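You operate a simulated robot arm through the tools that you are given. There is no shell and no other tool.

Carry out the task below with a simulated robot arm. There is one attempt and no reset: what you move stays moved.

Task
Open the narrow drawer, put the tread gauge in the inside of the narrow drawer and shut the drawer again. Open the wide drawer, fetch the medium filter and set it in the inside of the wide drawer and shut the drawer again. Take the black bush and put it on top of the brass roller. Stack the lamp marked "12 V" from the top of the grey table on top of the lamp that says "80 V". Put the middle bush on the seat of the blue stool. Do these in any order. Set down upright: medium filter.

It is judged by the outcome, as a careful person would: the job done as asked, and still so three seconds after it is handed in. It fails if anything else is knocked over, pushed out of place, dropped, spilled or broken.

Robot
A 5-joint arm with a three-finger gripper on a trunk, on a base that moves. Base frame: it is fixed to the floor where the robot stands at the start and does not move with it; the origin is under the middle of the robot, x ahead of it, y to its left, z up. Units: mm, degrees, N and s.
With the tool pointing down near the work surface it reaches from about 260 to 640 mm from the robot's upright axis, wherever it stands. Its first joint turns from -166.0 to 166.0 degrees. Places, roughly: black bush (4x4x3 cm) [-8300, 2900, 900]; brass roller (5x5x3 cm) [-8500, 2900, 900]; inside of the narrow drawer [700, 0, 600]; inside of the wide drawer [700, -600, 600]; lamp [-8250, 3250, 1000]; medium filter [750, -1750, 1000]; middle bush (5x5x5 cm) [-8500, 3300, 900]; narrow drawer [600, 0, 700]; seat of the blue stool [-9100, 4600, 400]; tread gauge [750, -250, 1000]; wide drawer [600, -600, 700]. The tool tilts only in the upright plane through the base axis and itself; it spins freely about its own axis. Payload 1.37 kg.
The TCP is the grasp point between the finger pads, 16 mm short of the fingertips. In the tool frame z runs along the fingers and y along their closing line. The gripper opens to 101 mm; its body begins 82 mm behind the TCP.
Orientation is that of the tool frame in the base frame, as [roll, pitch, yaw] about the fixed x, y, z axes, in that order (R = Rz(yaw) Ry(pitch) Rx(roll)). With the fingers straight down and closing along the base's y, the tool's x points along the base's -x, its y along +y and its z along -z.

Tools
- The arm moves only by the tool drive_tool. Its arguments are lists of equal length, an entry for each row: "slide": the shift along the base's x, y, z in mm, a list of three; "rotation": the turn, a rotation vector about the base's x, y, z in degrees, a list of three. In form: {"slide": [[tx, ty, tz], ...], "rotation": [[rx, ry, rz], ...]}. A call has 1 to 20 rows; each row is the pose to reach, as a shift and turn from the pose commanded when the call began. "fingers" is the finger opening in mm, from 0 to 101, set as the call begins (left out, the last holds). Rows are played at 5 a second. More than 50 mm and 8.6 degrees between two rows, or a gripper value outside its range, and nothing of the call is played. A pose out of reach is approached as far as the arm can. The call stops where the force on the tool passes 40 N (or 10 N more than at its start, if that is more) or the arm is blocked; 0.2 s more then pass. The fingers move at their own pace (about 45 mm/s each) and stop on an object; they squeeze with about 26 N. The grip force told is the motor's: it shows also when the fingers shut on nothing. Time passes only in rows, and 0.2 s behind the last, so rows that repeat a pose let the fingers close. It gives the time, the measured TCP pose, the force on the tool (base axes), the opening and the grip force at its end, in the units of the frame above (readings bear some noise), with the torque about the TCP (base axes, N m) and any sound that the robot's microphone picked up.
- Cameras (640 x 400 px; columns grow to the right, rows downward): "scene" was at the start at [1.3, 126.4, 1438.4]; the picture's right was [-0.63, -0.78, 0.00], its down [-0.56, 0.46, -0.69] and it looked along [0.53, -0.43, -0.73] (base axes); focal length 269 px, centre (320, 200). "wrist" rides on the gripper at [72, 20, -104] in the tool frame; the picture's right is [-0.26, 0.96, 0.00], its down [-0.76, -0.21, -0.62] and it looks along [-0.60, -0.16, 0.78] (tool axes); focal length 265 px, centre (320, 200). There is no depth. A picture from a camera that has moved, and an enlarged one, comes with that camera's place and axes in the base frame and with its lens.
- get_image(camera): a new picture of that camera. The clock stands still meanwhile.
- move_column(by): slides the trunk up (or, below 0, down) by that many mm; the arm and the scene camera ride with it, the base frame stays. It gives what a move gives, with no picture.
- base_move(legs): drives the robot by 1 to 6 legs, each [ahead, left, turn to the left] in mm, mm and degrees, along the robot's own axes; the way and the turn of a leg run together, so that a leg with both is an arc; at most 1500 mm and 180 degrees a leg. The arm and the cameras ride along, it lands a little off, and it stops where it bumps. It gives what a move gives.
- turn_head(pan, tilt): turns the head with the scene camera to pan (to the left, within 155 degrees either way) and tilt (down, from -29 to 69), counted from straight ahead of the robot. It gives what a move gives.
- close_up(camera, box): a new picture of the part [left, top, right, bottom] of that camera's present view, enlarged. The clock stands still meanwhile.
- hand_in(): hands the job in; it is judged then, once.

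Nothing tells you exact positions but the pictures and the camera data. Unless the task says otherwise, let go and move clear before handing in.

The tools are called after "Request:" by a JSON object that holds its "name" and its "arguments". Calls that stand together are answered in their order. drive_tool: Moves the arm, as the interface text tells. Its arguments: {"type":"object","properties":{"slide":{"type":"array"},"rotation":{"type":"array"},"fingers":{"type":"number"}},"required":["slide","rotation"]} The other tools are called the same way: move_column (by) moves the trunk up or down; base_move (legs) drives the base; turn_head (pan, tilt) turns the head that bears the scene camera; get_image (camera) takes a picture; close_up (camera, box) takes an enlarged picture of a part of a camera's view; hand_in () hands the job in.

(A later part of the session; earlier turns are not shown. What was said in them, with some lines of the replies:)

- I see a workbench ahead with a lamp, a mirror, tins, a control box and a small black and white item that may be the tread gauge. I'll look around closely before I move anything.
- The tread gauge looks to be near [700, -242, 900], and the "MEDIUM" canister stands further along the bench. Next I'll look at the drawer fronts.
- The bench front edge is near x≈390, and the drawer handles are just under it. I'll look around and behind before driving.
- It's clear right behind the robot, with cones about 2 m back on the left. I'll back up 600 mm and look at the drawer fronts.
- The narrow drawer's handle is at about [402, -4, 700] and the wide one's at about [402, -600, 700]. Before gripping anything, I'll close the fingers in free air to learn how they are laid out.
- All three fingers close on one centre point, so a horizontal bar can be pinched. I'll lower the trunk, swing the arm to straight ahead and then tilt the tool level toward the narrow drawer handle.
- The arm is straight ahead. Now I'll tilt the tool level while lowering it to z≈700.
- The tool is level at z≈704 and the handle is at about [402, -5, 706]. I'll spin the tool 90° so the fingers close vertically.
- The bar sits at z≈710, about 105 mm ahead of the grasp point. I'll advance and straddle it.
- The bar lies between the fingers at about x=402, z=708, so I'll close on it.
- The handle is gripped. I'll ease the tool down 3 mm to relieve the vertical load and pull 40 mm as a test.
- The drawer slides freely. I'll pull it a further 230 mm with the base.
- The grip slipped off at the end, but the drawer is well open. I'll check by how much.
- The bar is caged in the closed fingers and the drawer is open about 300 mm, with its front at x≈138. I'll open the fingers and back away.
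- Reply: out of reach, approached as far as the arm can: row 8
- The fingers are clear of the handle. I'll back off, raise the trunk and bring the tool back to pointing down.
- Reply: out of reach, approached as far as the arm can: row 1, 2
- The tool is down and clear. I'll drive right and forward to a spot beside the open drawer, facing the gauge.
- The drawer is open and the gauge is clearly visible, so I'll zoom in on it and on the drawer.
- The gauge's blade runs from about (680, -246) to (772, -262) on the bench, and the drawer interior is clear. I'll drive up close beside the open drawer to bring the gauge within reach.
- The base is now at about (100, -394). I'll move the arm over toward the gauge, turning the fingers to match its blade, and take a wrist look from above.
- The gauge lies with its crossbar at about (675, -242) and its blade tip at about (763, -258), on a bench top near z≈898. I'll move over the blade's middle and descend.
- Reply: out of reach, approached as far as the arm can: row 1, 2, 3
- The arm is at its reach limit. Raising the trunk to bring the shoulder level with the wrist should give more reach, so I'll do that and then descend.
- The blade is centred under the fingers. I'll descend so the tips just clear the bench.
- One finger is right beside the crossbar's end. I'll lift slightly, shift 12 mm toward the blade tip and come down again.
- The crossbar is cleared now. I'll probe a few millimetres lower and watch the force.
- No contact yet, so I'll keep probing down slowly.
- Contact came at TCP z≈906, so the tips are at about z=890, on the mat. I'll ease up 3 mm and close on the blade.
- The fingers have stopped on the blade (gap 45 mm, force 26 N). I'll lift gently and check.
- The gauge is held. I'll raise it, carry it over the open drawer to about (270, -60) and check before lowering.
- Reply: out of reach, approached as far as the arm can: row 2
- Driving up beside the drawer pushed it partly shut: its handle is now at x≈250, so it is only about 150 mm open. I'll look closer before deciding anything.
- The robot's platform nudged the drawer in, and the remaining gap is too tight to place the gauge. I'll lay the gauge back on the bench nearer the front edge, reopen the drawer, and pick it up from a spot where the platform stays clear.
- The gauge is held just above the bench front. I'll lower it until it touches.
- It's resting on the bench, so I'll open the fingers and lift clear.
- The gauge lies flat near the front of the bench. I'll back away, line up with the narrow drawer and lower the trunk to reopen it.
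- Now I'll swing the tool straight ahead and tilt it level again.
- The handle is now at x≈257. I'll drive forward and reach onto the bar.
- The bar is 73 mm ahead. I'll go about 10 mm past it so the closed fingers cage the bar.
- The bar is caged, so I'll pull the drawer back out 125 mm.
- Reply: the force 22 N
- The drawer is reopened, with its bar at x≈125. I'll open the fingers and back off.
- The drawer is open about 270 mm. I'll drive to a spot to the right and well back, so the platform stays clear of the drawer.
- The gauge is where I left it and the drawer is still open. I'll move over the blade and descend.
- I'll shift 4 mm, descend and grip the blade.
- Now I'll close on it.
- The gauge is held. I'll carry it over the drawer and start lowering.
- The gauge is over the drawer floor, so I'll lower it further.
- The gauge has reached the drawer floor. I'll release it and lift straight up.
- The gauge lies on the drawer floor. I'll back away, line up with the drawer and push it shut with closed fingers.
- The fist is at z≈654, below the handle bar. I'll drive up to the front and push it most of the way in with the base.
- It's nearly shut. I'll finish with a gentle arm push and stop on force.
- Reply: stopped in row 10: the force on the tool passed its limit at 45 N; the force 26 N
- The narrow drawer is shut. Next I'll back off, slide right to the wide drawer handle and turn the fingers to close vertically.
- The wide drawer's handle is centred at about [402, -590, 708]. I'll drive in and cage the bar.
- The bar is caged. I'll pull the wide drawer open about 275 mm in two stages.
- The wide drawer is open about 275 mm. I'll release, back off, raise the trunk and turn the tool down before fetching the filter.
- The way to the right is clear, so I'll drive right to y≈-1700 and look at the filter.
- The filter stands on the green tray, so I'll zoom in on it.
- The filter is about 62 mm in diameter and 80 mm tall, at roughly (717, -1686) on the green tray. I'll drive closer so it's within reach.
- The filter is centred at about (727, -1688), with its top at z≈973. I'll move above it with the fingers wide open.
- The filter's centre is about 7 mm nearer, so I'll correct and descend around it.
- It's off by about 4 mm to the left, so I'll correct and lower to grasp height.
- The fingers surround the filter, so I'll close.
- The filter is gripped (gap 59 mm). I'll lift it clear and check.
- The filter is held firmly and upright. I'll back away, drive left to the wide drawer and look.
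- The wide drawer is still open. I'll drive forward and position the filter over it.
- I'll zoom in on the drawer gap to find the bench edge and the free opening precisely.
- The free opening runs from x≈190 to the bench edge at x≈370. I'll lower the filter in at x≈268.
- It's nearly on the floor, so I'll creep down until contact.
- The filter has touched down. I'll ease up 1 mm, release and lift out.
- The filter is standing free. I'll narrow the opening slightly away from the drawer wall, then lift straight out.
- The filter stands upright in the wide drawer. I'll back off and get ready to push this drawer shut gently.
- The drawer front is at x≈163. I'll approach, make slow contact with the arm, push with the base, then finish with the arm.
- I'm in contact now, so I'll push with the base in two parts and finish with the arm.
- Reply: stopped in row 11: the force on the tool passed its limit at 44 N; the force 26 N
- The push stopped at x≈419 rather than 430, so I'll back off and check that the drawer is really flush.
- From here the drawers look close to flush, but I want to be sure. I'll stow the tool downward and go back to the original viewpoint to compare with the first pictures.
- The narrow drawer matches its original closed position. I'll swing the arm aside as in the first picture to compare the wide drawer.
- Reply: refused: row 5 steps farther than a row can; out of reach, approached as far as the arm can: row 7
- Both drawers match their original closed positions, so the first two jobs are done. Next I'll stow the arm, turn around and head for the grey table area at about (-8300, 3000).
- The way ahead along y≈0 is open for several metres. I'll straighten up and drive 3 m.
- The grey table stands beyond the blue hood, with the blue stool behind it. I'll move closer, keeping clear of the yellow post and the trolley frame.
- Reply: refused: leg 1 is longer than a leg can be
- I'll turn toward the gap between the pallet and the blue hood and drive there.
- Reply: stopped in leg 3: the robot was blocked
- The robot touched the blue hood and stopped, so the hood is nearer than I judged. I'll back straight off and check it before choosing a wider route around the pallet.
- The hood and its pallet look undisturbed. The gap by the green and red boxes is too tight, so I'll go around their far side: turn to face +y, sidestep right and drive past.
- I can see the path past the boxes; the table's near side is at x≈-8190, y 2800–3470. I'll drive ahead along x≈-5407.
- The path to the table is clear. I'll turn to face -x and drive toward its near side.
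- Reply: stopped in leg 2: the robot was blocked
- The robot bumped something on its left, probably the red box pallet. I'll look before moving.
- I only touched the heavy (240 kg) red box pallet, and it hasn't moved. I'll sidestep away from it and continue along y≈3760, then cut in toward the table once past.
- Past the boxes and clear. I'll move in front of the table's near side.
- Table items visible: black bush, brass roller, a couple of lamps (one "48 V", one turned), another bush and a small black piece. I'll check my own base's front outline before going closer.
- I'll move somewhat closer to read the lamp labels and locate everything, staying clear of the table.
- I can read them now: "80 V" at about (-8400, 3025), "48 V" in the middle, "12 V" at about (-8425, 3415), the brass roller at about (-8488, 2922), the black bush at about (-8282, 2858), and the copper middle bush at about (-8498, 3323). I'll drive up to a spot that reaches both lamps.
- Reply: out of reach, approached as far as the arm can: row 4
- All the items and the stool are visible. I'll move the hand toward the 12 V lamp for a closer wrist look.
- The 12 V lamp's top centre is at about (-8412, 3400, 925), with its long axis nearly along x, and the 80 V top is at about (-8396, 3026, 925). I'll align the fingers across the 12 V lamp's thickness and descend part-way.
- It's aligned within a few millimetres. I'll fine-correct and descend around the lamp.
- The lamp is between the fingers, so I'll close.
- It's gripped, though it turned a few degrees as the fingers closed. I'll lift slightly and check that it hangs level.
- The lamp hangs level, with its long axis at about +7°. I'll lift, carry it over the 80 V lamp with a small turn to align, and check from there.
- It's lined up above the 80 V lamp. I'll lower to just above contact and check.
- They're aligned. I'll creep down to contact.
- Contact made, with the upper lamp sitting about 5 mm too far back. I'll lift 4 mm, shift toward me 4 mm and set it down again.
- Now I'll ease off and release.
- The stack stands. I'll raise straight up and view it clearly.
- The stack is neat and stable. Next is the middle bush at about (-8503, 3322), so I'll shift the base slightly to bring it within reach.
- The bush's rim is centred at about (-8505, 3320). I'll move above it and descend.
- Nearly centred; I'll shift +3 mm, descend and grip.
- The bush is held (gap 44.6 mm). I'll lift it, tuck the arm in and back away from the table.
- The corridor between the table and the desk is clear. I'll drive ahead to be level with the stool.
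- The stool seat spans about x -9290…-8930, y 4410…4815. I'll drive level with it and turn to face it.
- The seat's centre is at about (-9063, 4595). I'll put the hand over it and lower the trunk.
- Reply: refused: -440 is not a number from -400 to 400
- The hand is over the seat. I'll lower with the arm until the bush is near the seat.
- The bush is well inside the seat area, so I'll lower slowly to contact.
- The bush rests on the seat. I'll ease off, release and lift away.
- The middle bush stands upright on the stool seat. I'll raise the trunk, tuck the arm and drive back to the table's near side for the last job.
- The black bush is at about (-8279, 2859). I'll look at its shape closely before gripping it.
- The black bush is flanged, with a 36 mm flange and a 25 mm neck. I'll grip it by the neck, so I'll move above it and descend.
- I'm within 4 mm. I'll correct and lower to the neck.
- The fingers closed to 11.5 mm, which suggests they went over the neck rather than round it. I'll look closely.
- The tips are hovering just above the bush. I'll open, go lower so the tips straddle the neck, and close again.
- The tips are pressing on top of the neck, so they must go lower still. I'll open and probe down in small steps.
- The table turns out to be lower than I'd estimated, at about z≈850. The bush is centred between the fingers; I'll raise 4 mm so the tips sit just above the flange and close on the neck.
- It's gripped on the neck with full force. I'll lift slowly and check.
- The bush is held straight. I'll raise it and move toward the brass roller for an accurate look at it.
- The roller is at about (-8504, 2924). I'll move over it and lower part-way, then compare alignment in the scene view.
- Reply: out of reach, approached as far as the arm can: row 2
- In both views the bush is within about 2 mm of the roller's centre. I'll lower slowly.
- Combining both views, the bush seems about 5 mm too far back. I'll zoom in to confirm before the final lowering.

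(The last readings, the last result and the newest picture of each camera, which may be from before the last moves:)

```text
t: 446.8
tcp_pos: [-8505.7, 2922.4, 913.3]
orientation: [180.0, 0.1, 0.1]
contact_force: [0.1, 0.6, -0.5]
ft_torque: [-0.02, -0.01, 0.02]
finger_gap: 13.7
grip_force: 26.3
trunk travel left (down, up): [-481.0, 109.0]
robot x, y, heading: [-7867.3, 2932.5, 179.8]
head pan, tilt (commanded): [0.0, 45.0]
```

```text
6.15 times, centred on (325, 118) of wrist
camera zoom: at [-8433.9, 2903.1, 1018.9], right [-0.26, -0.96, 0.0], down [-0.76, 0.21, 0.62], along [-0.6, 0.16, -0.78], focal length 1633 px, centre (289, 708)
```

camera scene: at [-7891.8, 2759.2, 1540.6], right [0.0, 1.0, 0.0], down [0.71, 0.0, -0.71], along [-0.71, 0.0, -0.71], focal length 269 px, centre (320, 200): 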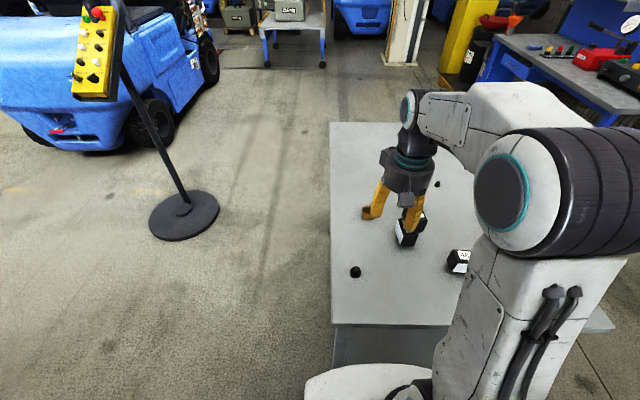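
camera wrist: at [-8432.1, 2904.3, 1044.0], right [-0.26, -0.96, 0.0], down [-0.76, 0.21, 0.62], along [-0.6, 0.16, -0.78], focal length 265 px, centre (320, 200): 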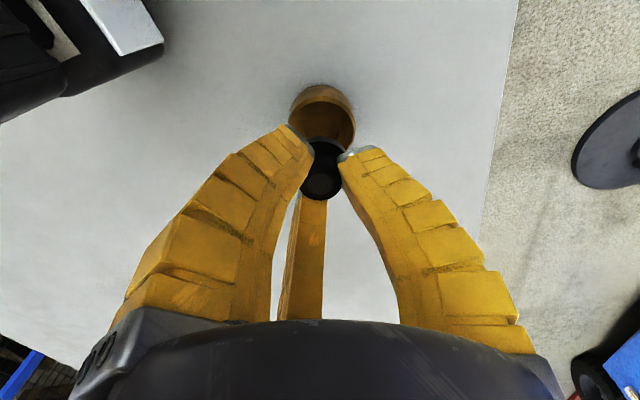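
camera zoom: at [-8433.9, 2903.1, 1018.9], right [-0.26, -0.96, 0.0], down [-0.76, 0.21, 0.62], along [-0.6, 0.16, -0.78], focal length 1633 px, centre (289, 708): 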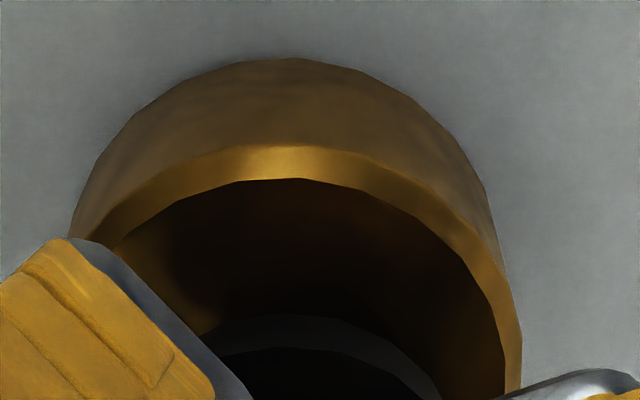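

A more careful look shows the bush is within 1–2 mm of the roller's centre, with about 16 mm to go. I'll make a 1 mm correction and creep down to contact.

Request:
{"name": "drive_tool", "arguments": {"slide": [[-1, -1, -5], [-1, -1, -9], [-1, -1, -12]], "rotation": [[0, 0, 0], [0, 0, 0], [0, 0, 0]]}}

Request:
{"name": "close_up", "arguments": {"camera": "scene", "box": [352, 195, 388, 222]}}

Request:
{"name": "close_up", "arguments": {"camera": "wrist", "box": [270, 85, 380, 195]}}

```text
t: 447.6
tcp_pos: [-8506.5, 2922.8, 903.5]
orientation: [180.0, 0.2, 0.1]
contact_force: [0.5, 0.5, 4.2]
ft_torque: [-0.04, 0.05, 0.0]
finger_gap: 14.9
grip_force: 25.5
trunk travel left (down, up): [-481.0, 109.0]
robot x, y, heading: [-7864.3, 2933.0, 180.1]
head pan, tilt (commanded): [0.0, 45.0]
```

```text
14.81 times, centred on (370, 208) of scene
camera zoom: at [-7889.9, 2759.1, 1540.7], right [0.0, 1.0, 0.0], down [0.71, 0.0, -0.71], along [-0.71, 0.0, -0.71], focal length 3989 px, centre (-421, 74)
```

zoom: 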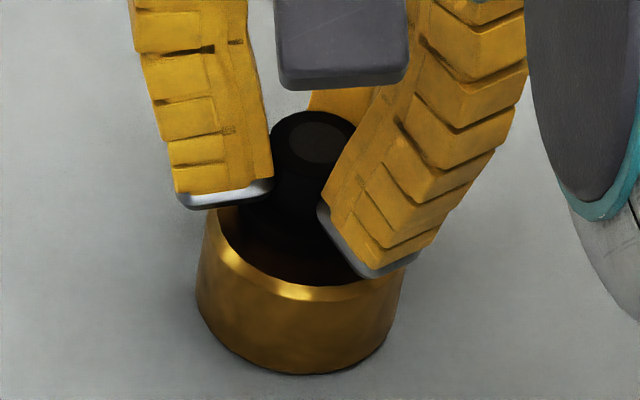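

```text
3.64 times, centred on (325, 140) of wrist
camera zoom: at [-8434.4, 2902.6, 1007.9], right [-0.26, -0.96, 0.0], down [-0.75, 0.21, 0.62], along [-0.6, 0.16, -0.78], focal length 965 px, centre (302, 418)
```

zoom: 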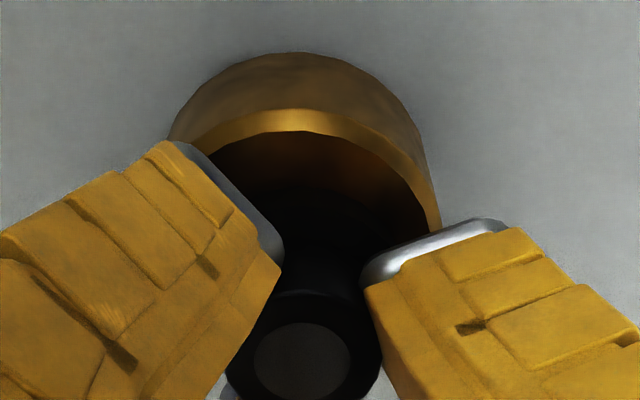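

Light contact has begun (about 4 N). I'll lower 2 mm more to seat it and check the force.

Request:
{"name": "drive_tool", "arguments": {"slide": [[0, 0, -1], [0, 0, -2]], "rotation": [[0, 0, 0], [0, 0, 0]]}}

Request:
{"name": "close_up", "arguments": {"camera": "scene", "box": [352, 195, 388, 222]}}

```text
t: 448.2
tcp_pos: [-8507.3, 2922.7, 901.7]
orientation: [-180.0, 0.3, 0.1]
contact_force: [-2.4, 1.3, 11.2]
ft_torque: [-0.02, 0.05, -0.01]
finger_gap: 17.6
grip_force: 26.2
trunk travel left (down, up): [-481.0, 109.0]
robot x, y, heading: [-7872.3, 2933.7, 179.8]
head pan, tilt (commanded): [0.0, 45.0]
```

```text
14.81 times, centred on (370, 208) of scene
camera zoom: at [-7889.4, 2759.4, 1540.8], right [0.0, 1.0, 0.0], down [0.71, 0.0, -0.71], along [-0.71, 0.0, -0.71], focal length 3989 px, centre (-421, 74)
```

zoom: 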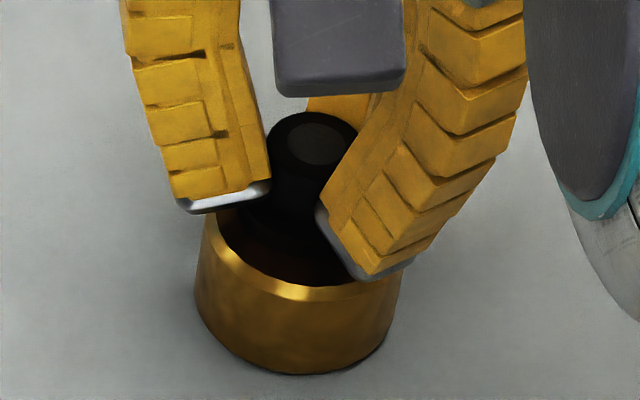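

The bush is seated on the roller (11 N). I'll open the fingers a little, rise slightly, then open fully and lift.

Request:
{"name": "drive_tool", "arguments": {"slide": [[0, 0, 2], [0, 0, 2], [0, 0, 2], [0, 0, 2]], "rotation": [[0, 0, 0], [0, 0, 0], [0, 0, 0], [0, 0, 0]], "fingers": 36}}

Request:
{"name": "close_up", "arguments": {"camera": "scene", "box": [352, 195, 388, 222]}}

Request:
{"name": "close_up", "arguments": {"camera": "wrist", "box": [270, 85, 380, 195]}}

```text
t: 449.2
tcp_pos: [-8507.4, 2922.4, 901.4]
orientation: [-180.0, 0.2, 0.1]
contact_force: [-1.2, -0.3, 0.1]
ft_torque: [0.02, 0.01, -0.01]
finger_gap: 40.6
grip_force: 3.4
trunk travel left (down, up): [-481.0, 109.0]
robot x, y, heading: [-7868.6, 2931.4, 179.8]
head pan, tilt (commanded): [0.0, 45.0]
```

```text
14.81 times, centred on (370, 208) of scene
camera zoom: at [-7890.4, 2759.0, 1540.6], right [0.0, 1.0, 0.0], down [0.71, 0.0, -0.71], along [-0.71, 0.0, -0.71], focal length 3989 px, centre (-421, 74)
```

zoom: 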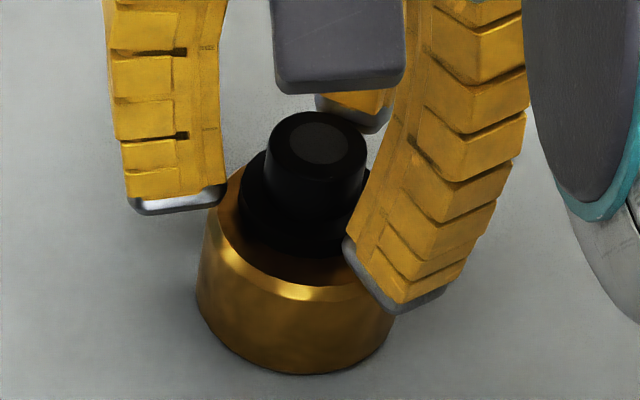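

```text
3.64 times, centred on (325, 140) of wrist
camera zoom: at [-8434.5, 2902.0, 1006.9], right [-0.26, -0.96, 0.0], down [-0.76, 0.21, 0.62], along [-0.6, 0.16, -0.78], focal length 965 px, centre (302, 418)
```

zoom: 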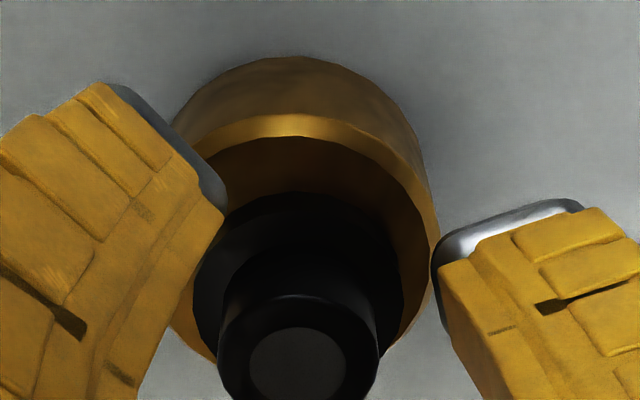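

The black bush sits upright and well centred on the brass roller. I'll lift the hand clear.

Request:
{"name": "drive_tool", "arguments": {"slide": [[0, 0, 4], [0, 0, 12], [0, 0, 30], [0, 0, 60], [0, 0, 100], [0, 0, 145], [15, 0, 180], [50, 0, 190], [90, 0, 190]], "rotation": [[0, 0, 0], [0, 0, 0], [0, 0, 0], [0, 0, 0], [0, 0, 0], [0, 0, 0], [0, 0, 0], [0, 0, 0], [0, 0, 0]], "fingers": 52}}

Request:
{"name": "get_image", "arguments": {"camera": "scene"}}

Request:
{"name": "close_up", "arguments": {"camera": "scene", "box": [330, 170, 450, 260]}}

Request:
{"name": "get_image", "arguments": {"camera": "wrist"}}

```text
t: 451.2
tcp_pos: [-8415.5, 2922.9, 1093.4]
orientation: [-180.0, 0.3, 0.1]
contact_force: [0.2, -0.4, -0.1]
ft_torque: [0.01, 0.0, 0.0]
finger_gap: 56.0
grip_force: 1.9
out of reach, approached as far as the arm can: row 6, 7
trunk travel left (down, up): [-481.0, 109.0]
robot x, y, heading: [-7867.5, 2934.1, 180.0]
head pan, tilt (commanded): [0.0, 45.0]
```

```text
taken
camera scene: at [-7889.0, 2759.1, 1540.6], right [0.0, 1.0, 0.0], down [0.71, 0.0, -0.71], along [-0.71, 0.0, -0.71], focal length 269 px, centre (320, 200)
```

scene: 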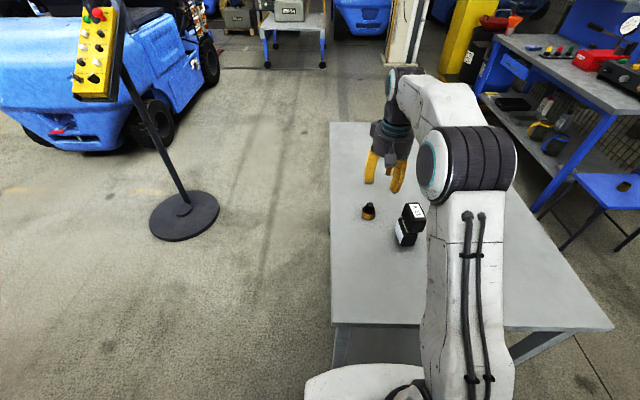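

```text
4.44 times, centred on (390, 215) of scene
camera zoom: at [-7889.0, 2759.1, 1540.6], right [0.0, 1.0, 0.0], down [0.71, 0.0, -0.71], along [-0.71, 0.0, -0.71], focal length 1197 px, centre (9, 133)
```

zoom: 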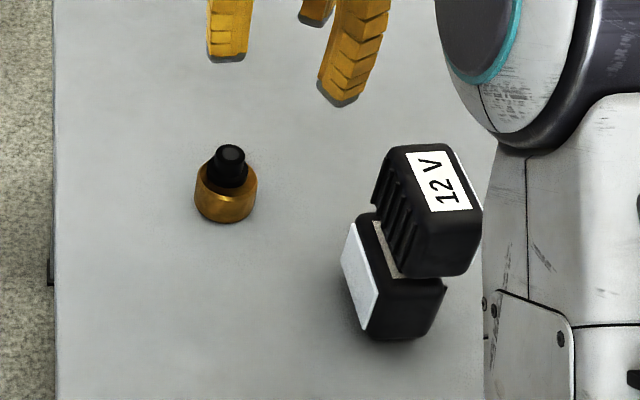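

```text
taken
camera wrist: at [-8342.8, 2903.1, 1198.6], right [-0.26, -0.96, 0.0], down [-0.75, 0.21, 0.63], along [-0.6, 0.16, -0.78], focal length 265 px, centre (320, 200)
```

wrist: 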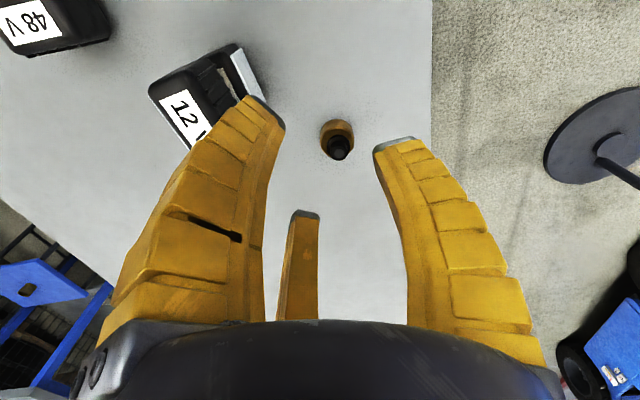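

All placements look good. I'll back the robot clear of the table and take a final look at the lamp stack, the roller and the stool before handing in.

Request:
{"name": "base_move", "arguments": {"legs": [[-400, 0, 0]]}}

Request:
{"name": "turn_head", "arguments": {"pan": -15, "tilt": 32}}

Request:
{"name": "get_image", "arguments": {"camera": "scene"}}

Request:
{"name": "close_up", "arguments": {"camera": "scene", "box": [180, 130, 340, 250]}}

Request:
{"name": "close_up", "arguments": {"camera": "scene", "box": [380, 60, 540, 180]}}

```text
t: 453.7
tcp_pos: [-8025.0, 2919.8, 1092.9]
orientation: [-180.0, 0.1, 0.6]
contact_force: [-0.3, -0.3, 0.0]
ft_torque: [-0.01, 0.04, 0.02]
finger_gap: 56.0
grip_force: 2.7
trunk travel left (down, up): [-481.0, 109.0]
robot x, y, heading: [-7475.3, 2932.1, -179.6]
head pan, tilt (commanded): [0.0, 45.0]
```

```text
t: 454.4
tcp_pos: [-8025.1, 2919.4, 1092.0]
orientation: [-180.0, 0.2, 0.7]
contact_force: [-0.9, 0.2, 0.8]
ft_torque: [0.0, 0.01, 0.0]
finger_gap: 55.9
grip_force: 2.9
trunk travel left (down, up): [-481.0, 109.0]
robot x, y, heading: [-7478.1, 2933.6, -179.3]
head pan, tilt (commanded): [-15.0, 32.0]
```

```text
taken
camera scene: at [-7504.2, 2783.5, 1560.0], right [0.25, 0.97, 0.0], down [0.51, -0.13, -0.85], along [-0.82, 0.21, -0.53], focal length 269 px, centre (320, 200)
```

scene: 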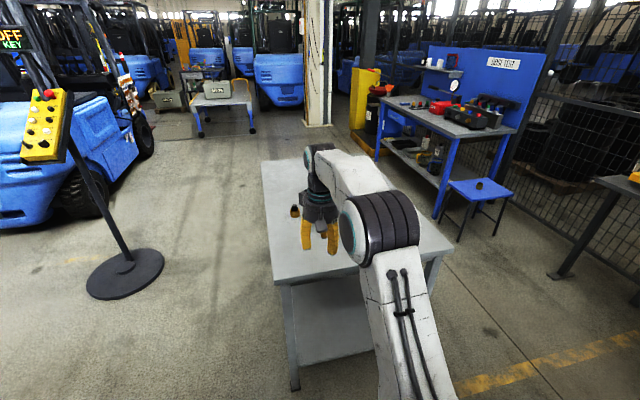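

```text
3.33 times, centred on (260, 190) of scene
camera zoom: at [-7504.2, 2783.5, 1560.0], right [0.25, 0.97, 0.0], down [0.51, -0.13, -0.85], along [-0.82, 0.21, -0.53], focal length 897 px, centre (520, 233)
```

zoom: 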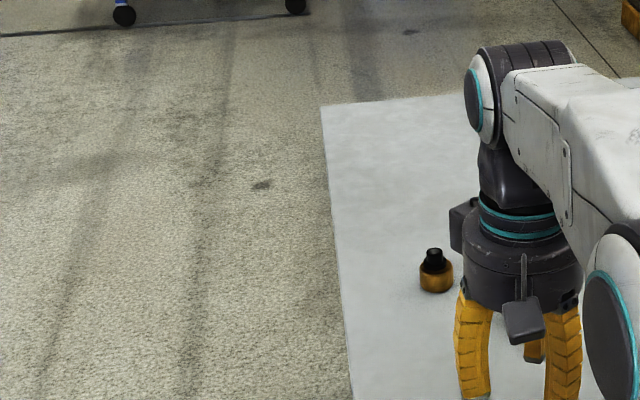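

```text
3.33 times, centred on (460, 120) of scene
camera zoom: at [-7504.2, 2783.5, 1560.0], right [0.25, 0.97, 0.0], down [0.51, -0.13, -0.85], along [-0.82, 0.21, -0.53], focal length 897 px, centre (-147, 467)
```

zoom: 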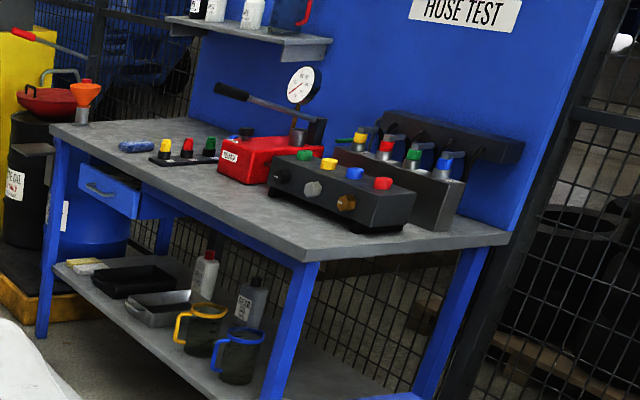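

Request:
{"name": "base_move", "arguments": {"legs": [[0, -450, 0]]}}

Request:
{"name": "turn_head", "arguments": {"pan": 10, "tilt": 32}}

Request:
{"name": "get_image", "arguments": {"camera": "scene"}}

Request:
{"name": "close_up", "arguments": {"camera": "scene", "box": [220, 130, 380, 250]}}

```text
t: 457.2
tcp_pos: [-8030.2, 3374.8, 1091.6]
orientation: [180.0, 0.1, 0.7]
contact_force: [0.0, 1.1, -0.7]
ft_torque: [-0.04, 0.0, 0.0]
finger_gap: 55.8
grip_force: 2.8
trunk travel left (down, up): [-481.0, 109.0]
robot x, y, heading: [-7481.6, 3393.8, -179.5]
head pan, tilt (commanded): [-15.0, 32.0]
```

```text
t: 458.1
tcp_pos: [-8029.7, 3375.8, 1091.0]
orientation: [179.9, 0.1, 0.7]
contact_force: [0.3, 0.7, -0.8]
ft_torque: [0.01, 0.03, 0.02]
finger_gap: 55.6
grip_force: 3.1
trunk travel left (down, up): [-481.0, 109.0]
robot x, y, heading: [-7480.3, 3392.8, -179.7]
head pan, tilt (commanded): [10.0, 32.0]
```

```text
taken
camera scene: at [-7509.5, 3201.1, 1560.1], right [-0.18, 0.98, 0.0], down [0.52, 0.1, -0.85], along [-0.83, -0.15, -0.53], focal length 269 px, centre (320, 200)
```

scene: 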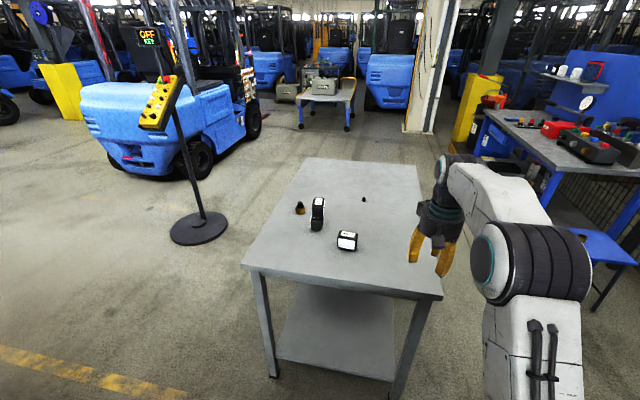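

```text
3.33 times, centred on (300, 190) of scene
camera zoom: at [-7509.5, 3201.1, 1560.1], right [-0.18, 0.98, 0.0], down [0.52, 0.1, -0.85], along [-0.83, -0.15, -0.53], focal length 897 px, centre (387, 233)
```

zoom: 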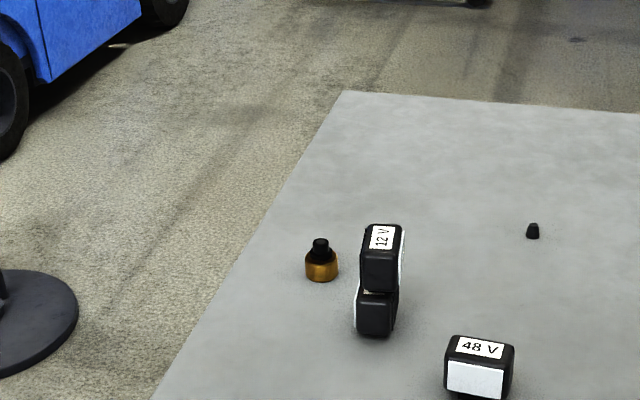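

The lamp stack, the bush on the roller and the bush on the stool all stand firm. Both drawers were checked shut, and the hand is empty and clear, so I'm handing in.

Request:
{"name": "hand_in", "arguments": {}}

```text
The job is handed in.
```

I did all five jobs and handed in. I don't have the result of the judging.

- **Tread gauge:** it lies flat in the narrow drawer, and the drawer is shut. The first time I drove up with that drawer open, the robot's platform pushed it part-way in. I set the gauge back on the bench, reopened the drawer and then put it in.
- **Medium filter:** it was standing upright in the wide drawer when I pushed the drawer shut gently. I didn't reopen the drawer to check that it is still upright.
- **Black bush:** it sits upright and centred on the brass roller. I nudged it a centimetre or so along the table before getting a grip.
- **Lamps:** the "12 V" lamp is stacked on the "80 V" lamp. It had stood steadily for about a minute and a half when I handed in.
- **Middle bush:** it stands upright on the seat of the blue stool. I took "middle bush" to be the copper one, which matched the given size and place.

Both drawer fronts matched their starting positions when I compared them with the first pictures.

While driving across the hall, the robot bumped the blue hood on its pallet and the pallet of the 240 kg red box. It stopped each time, and neither looked moved afterwards.
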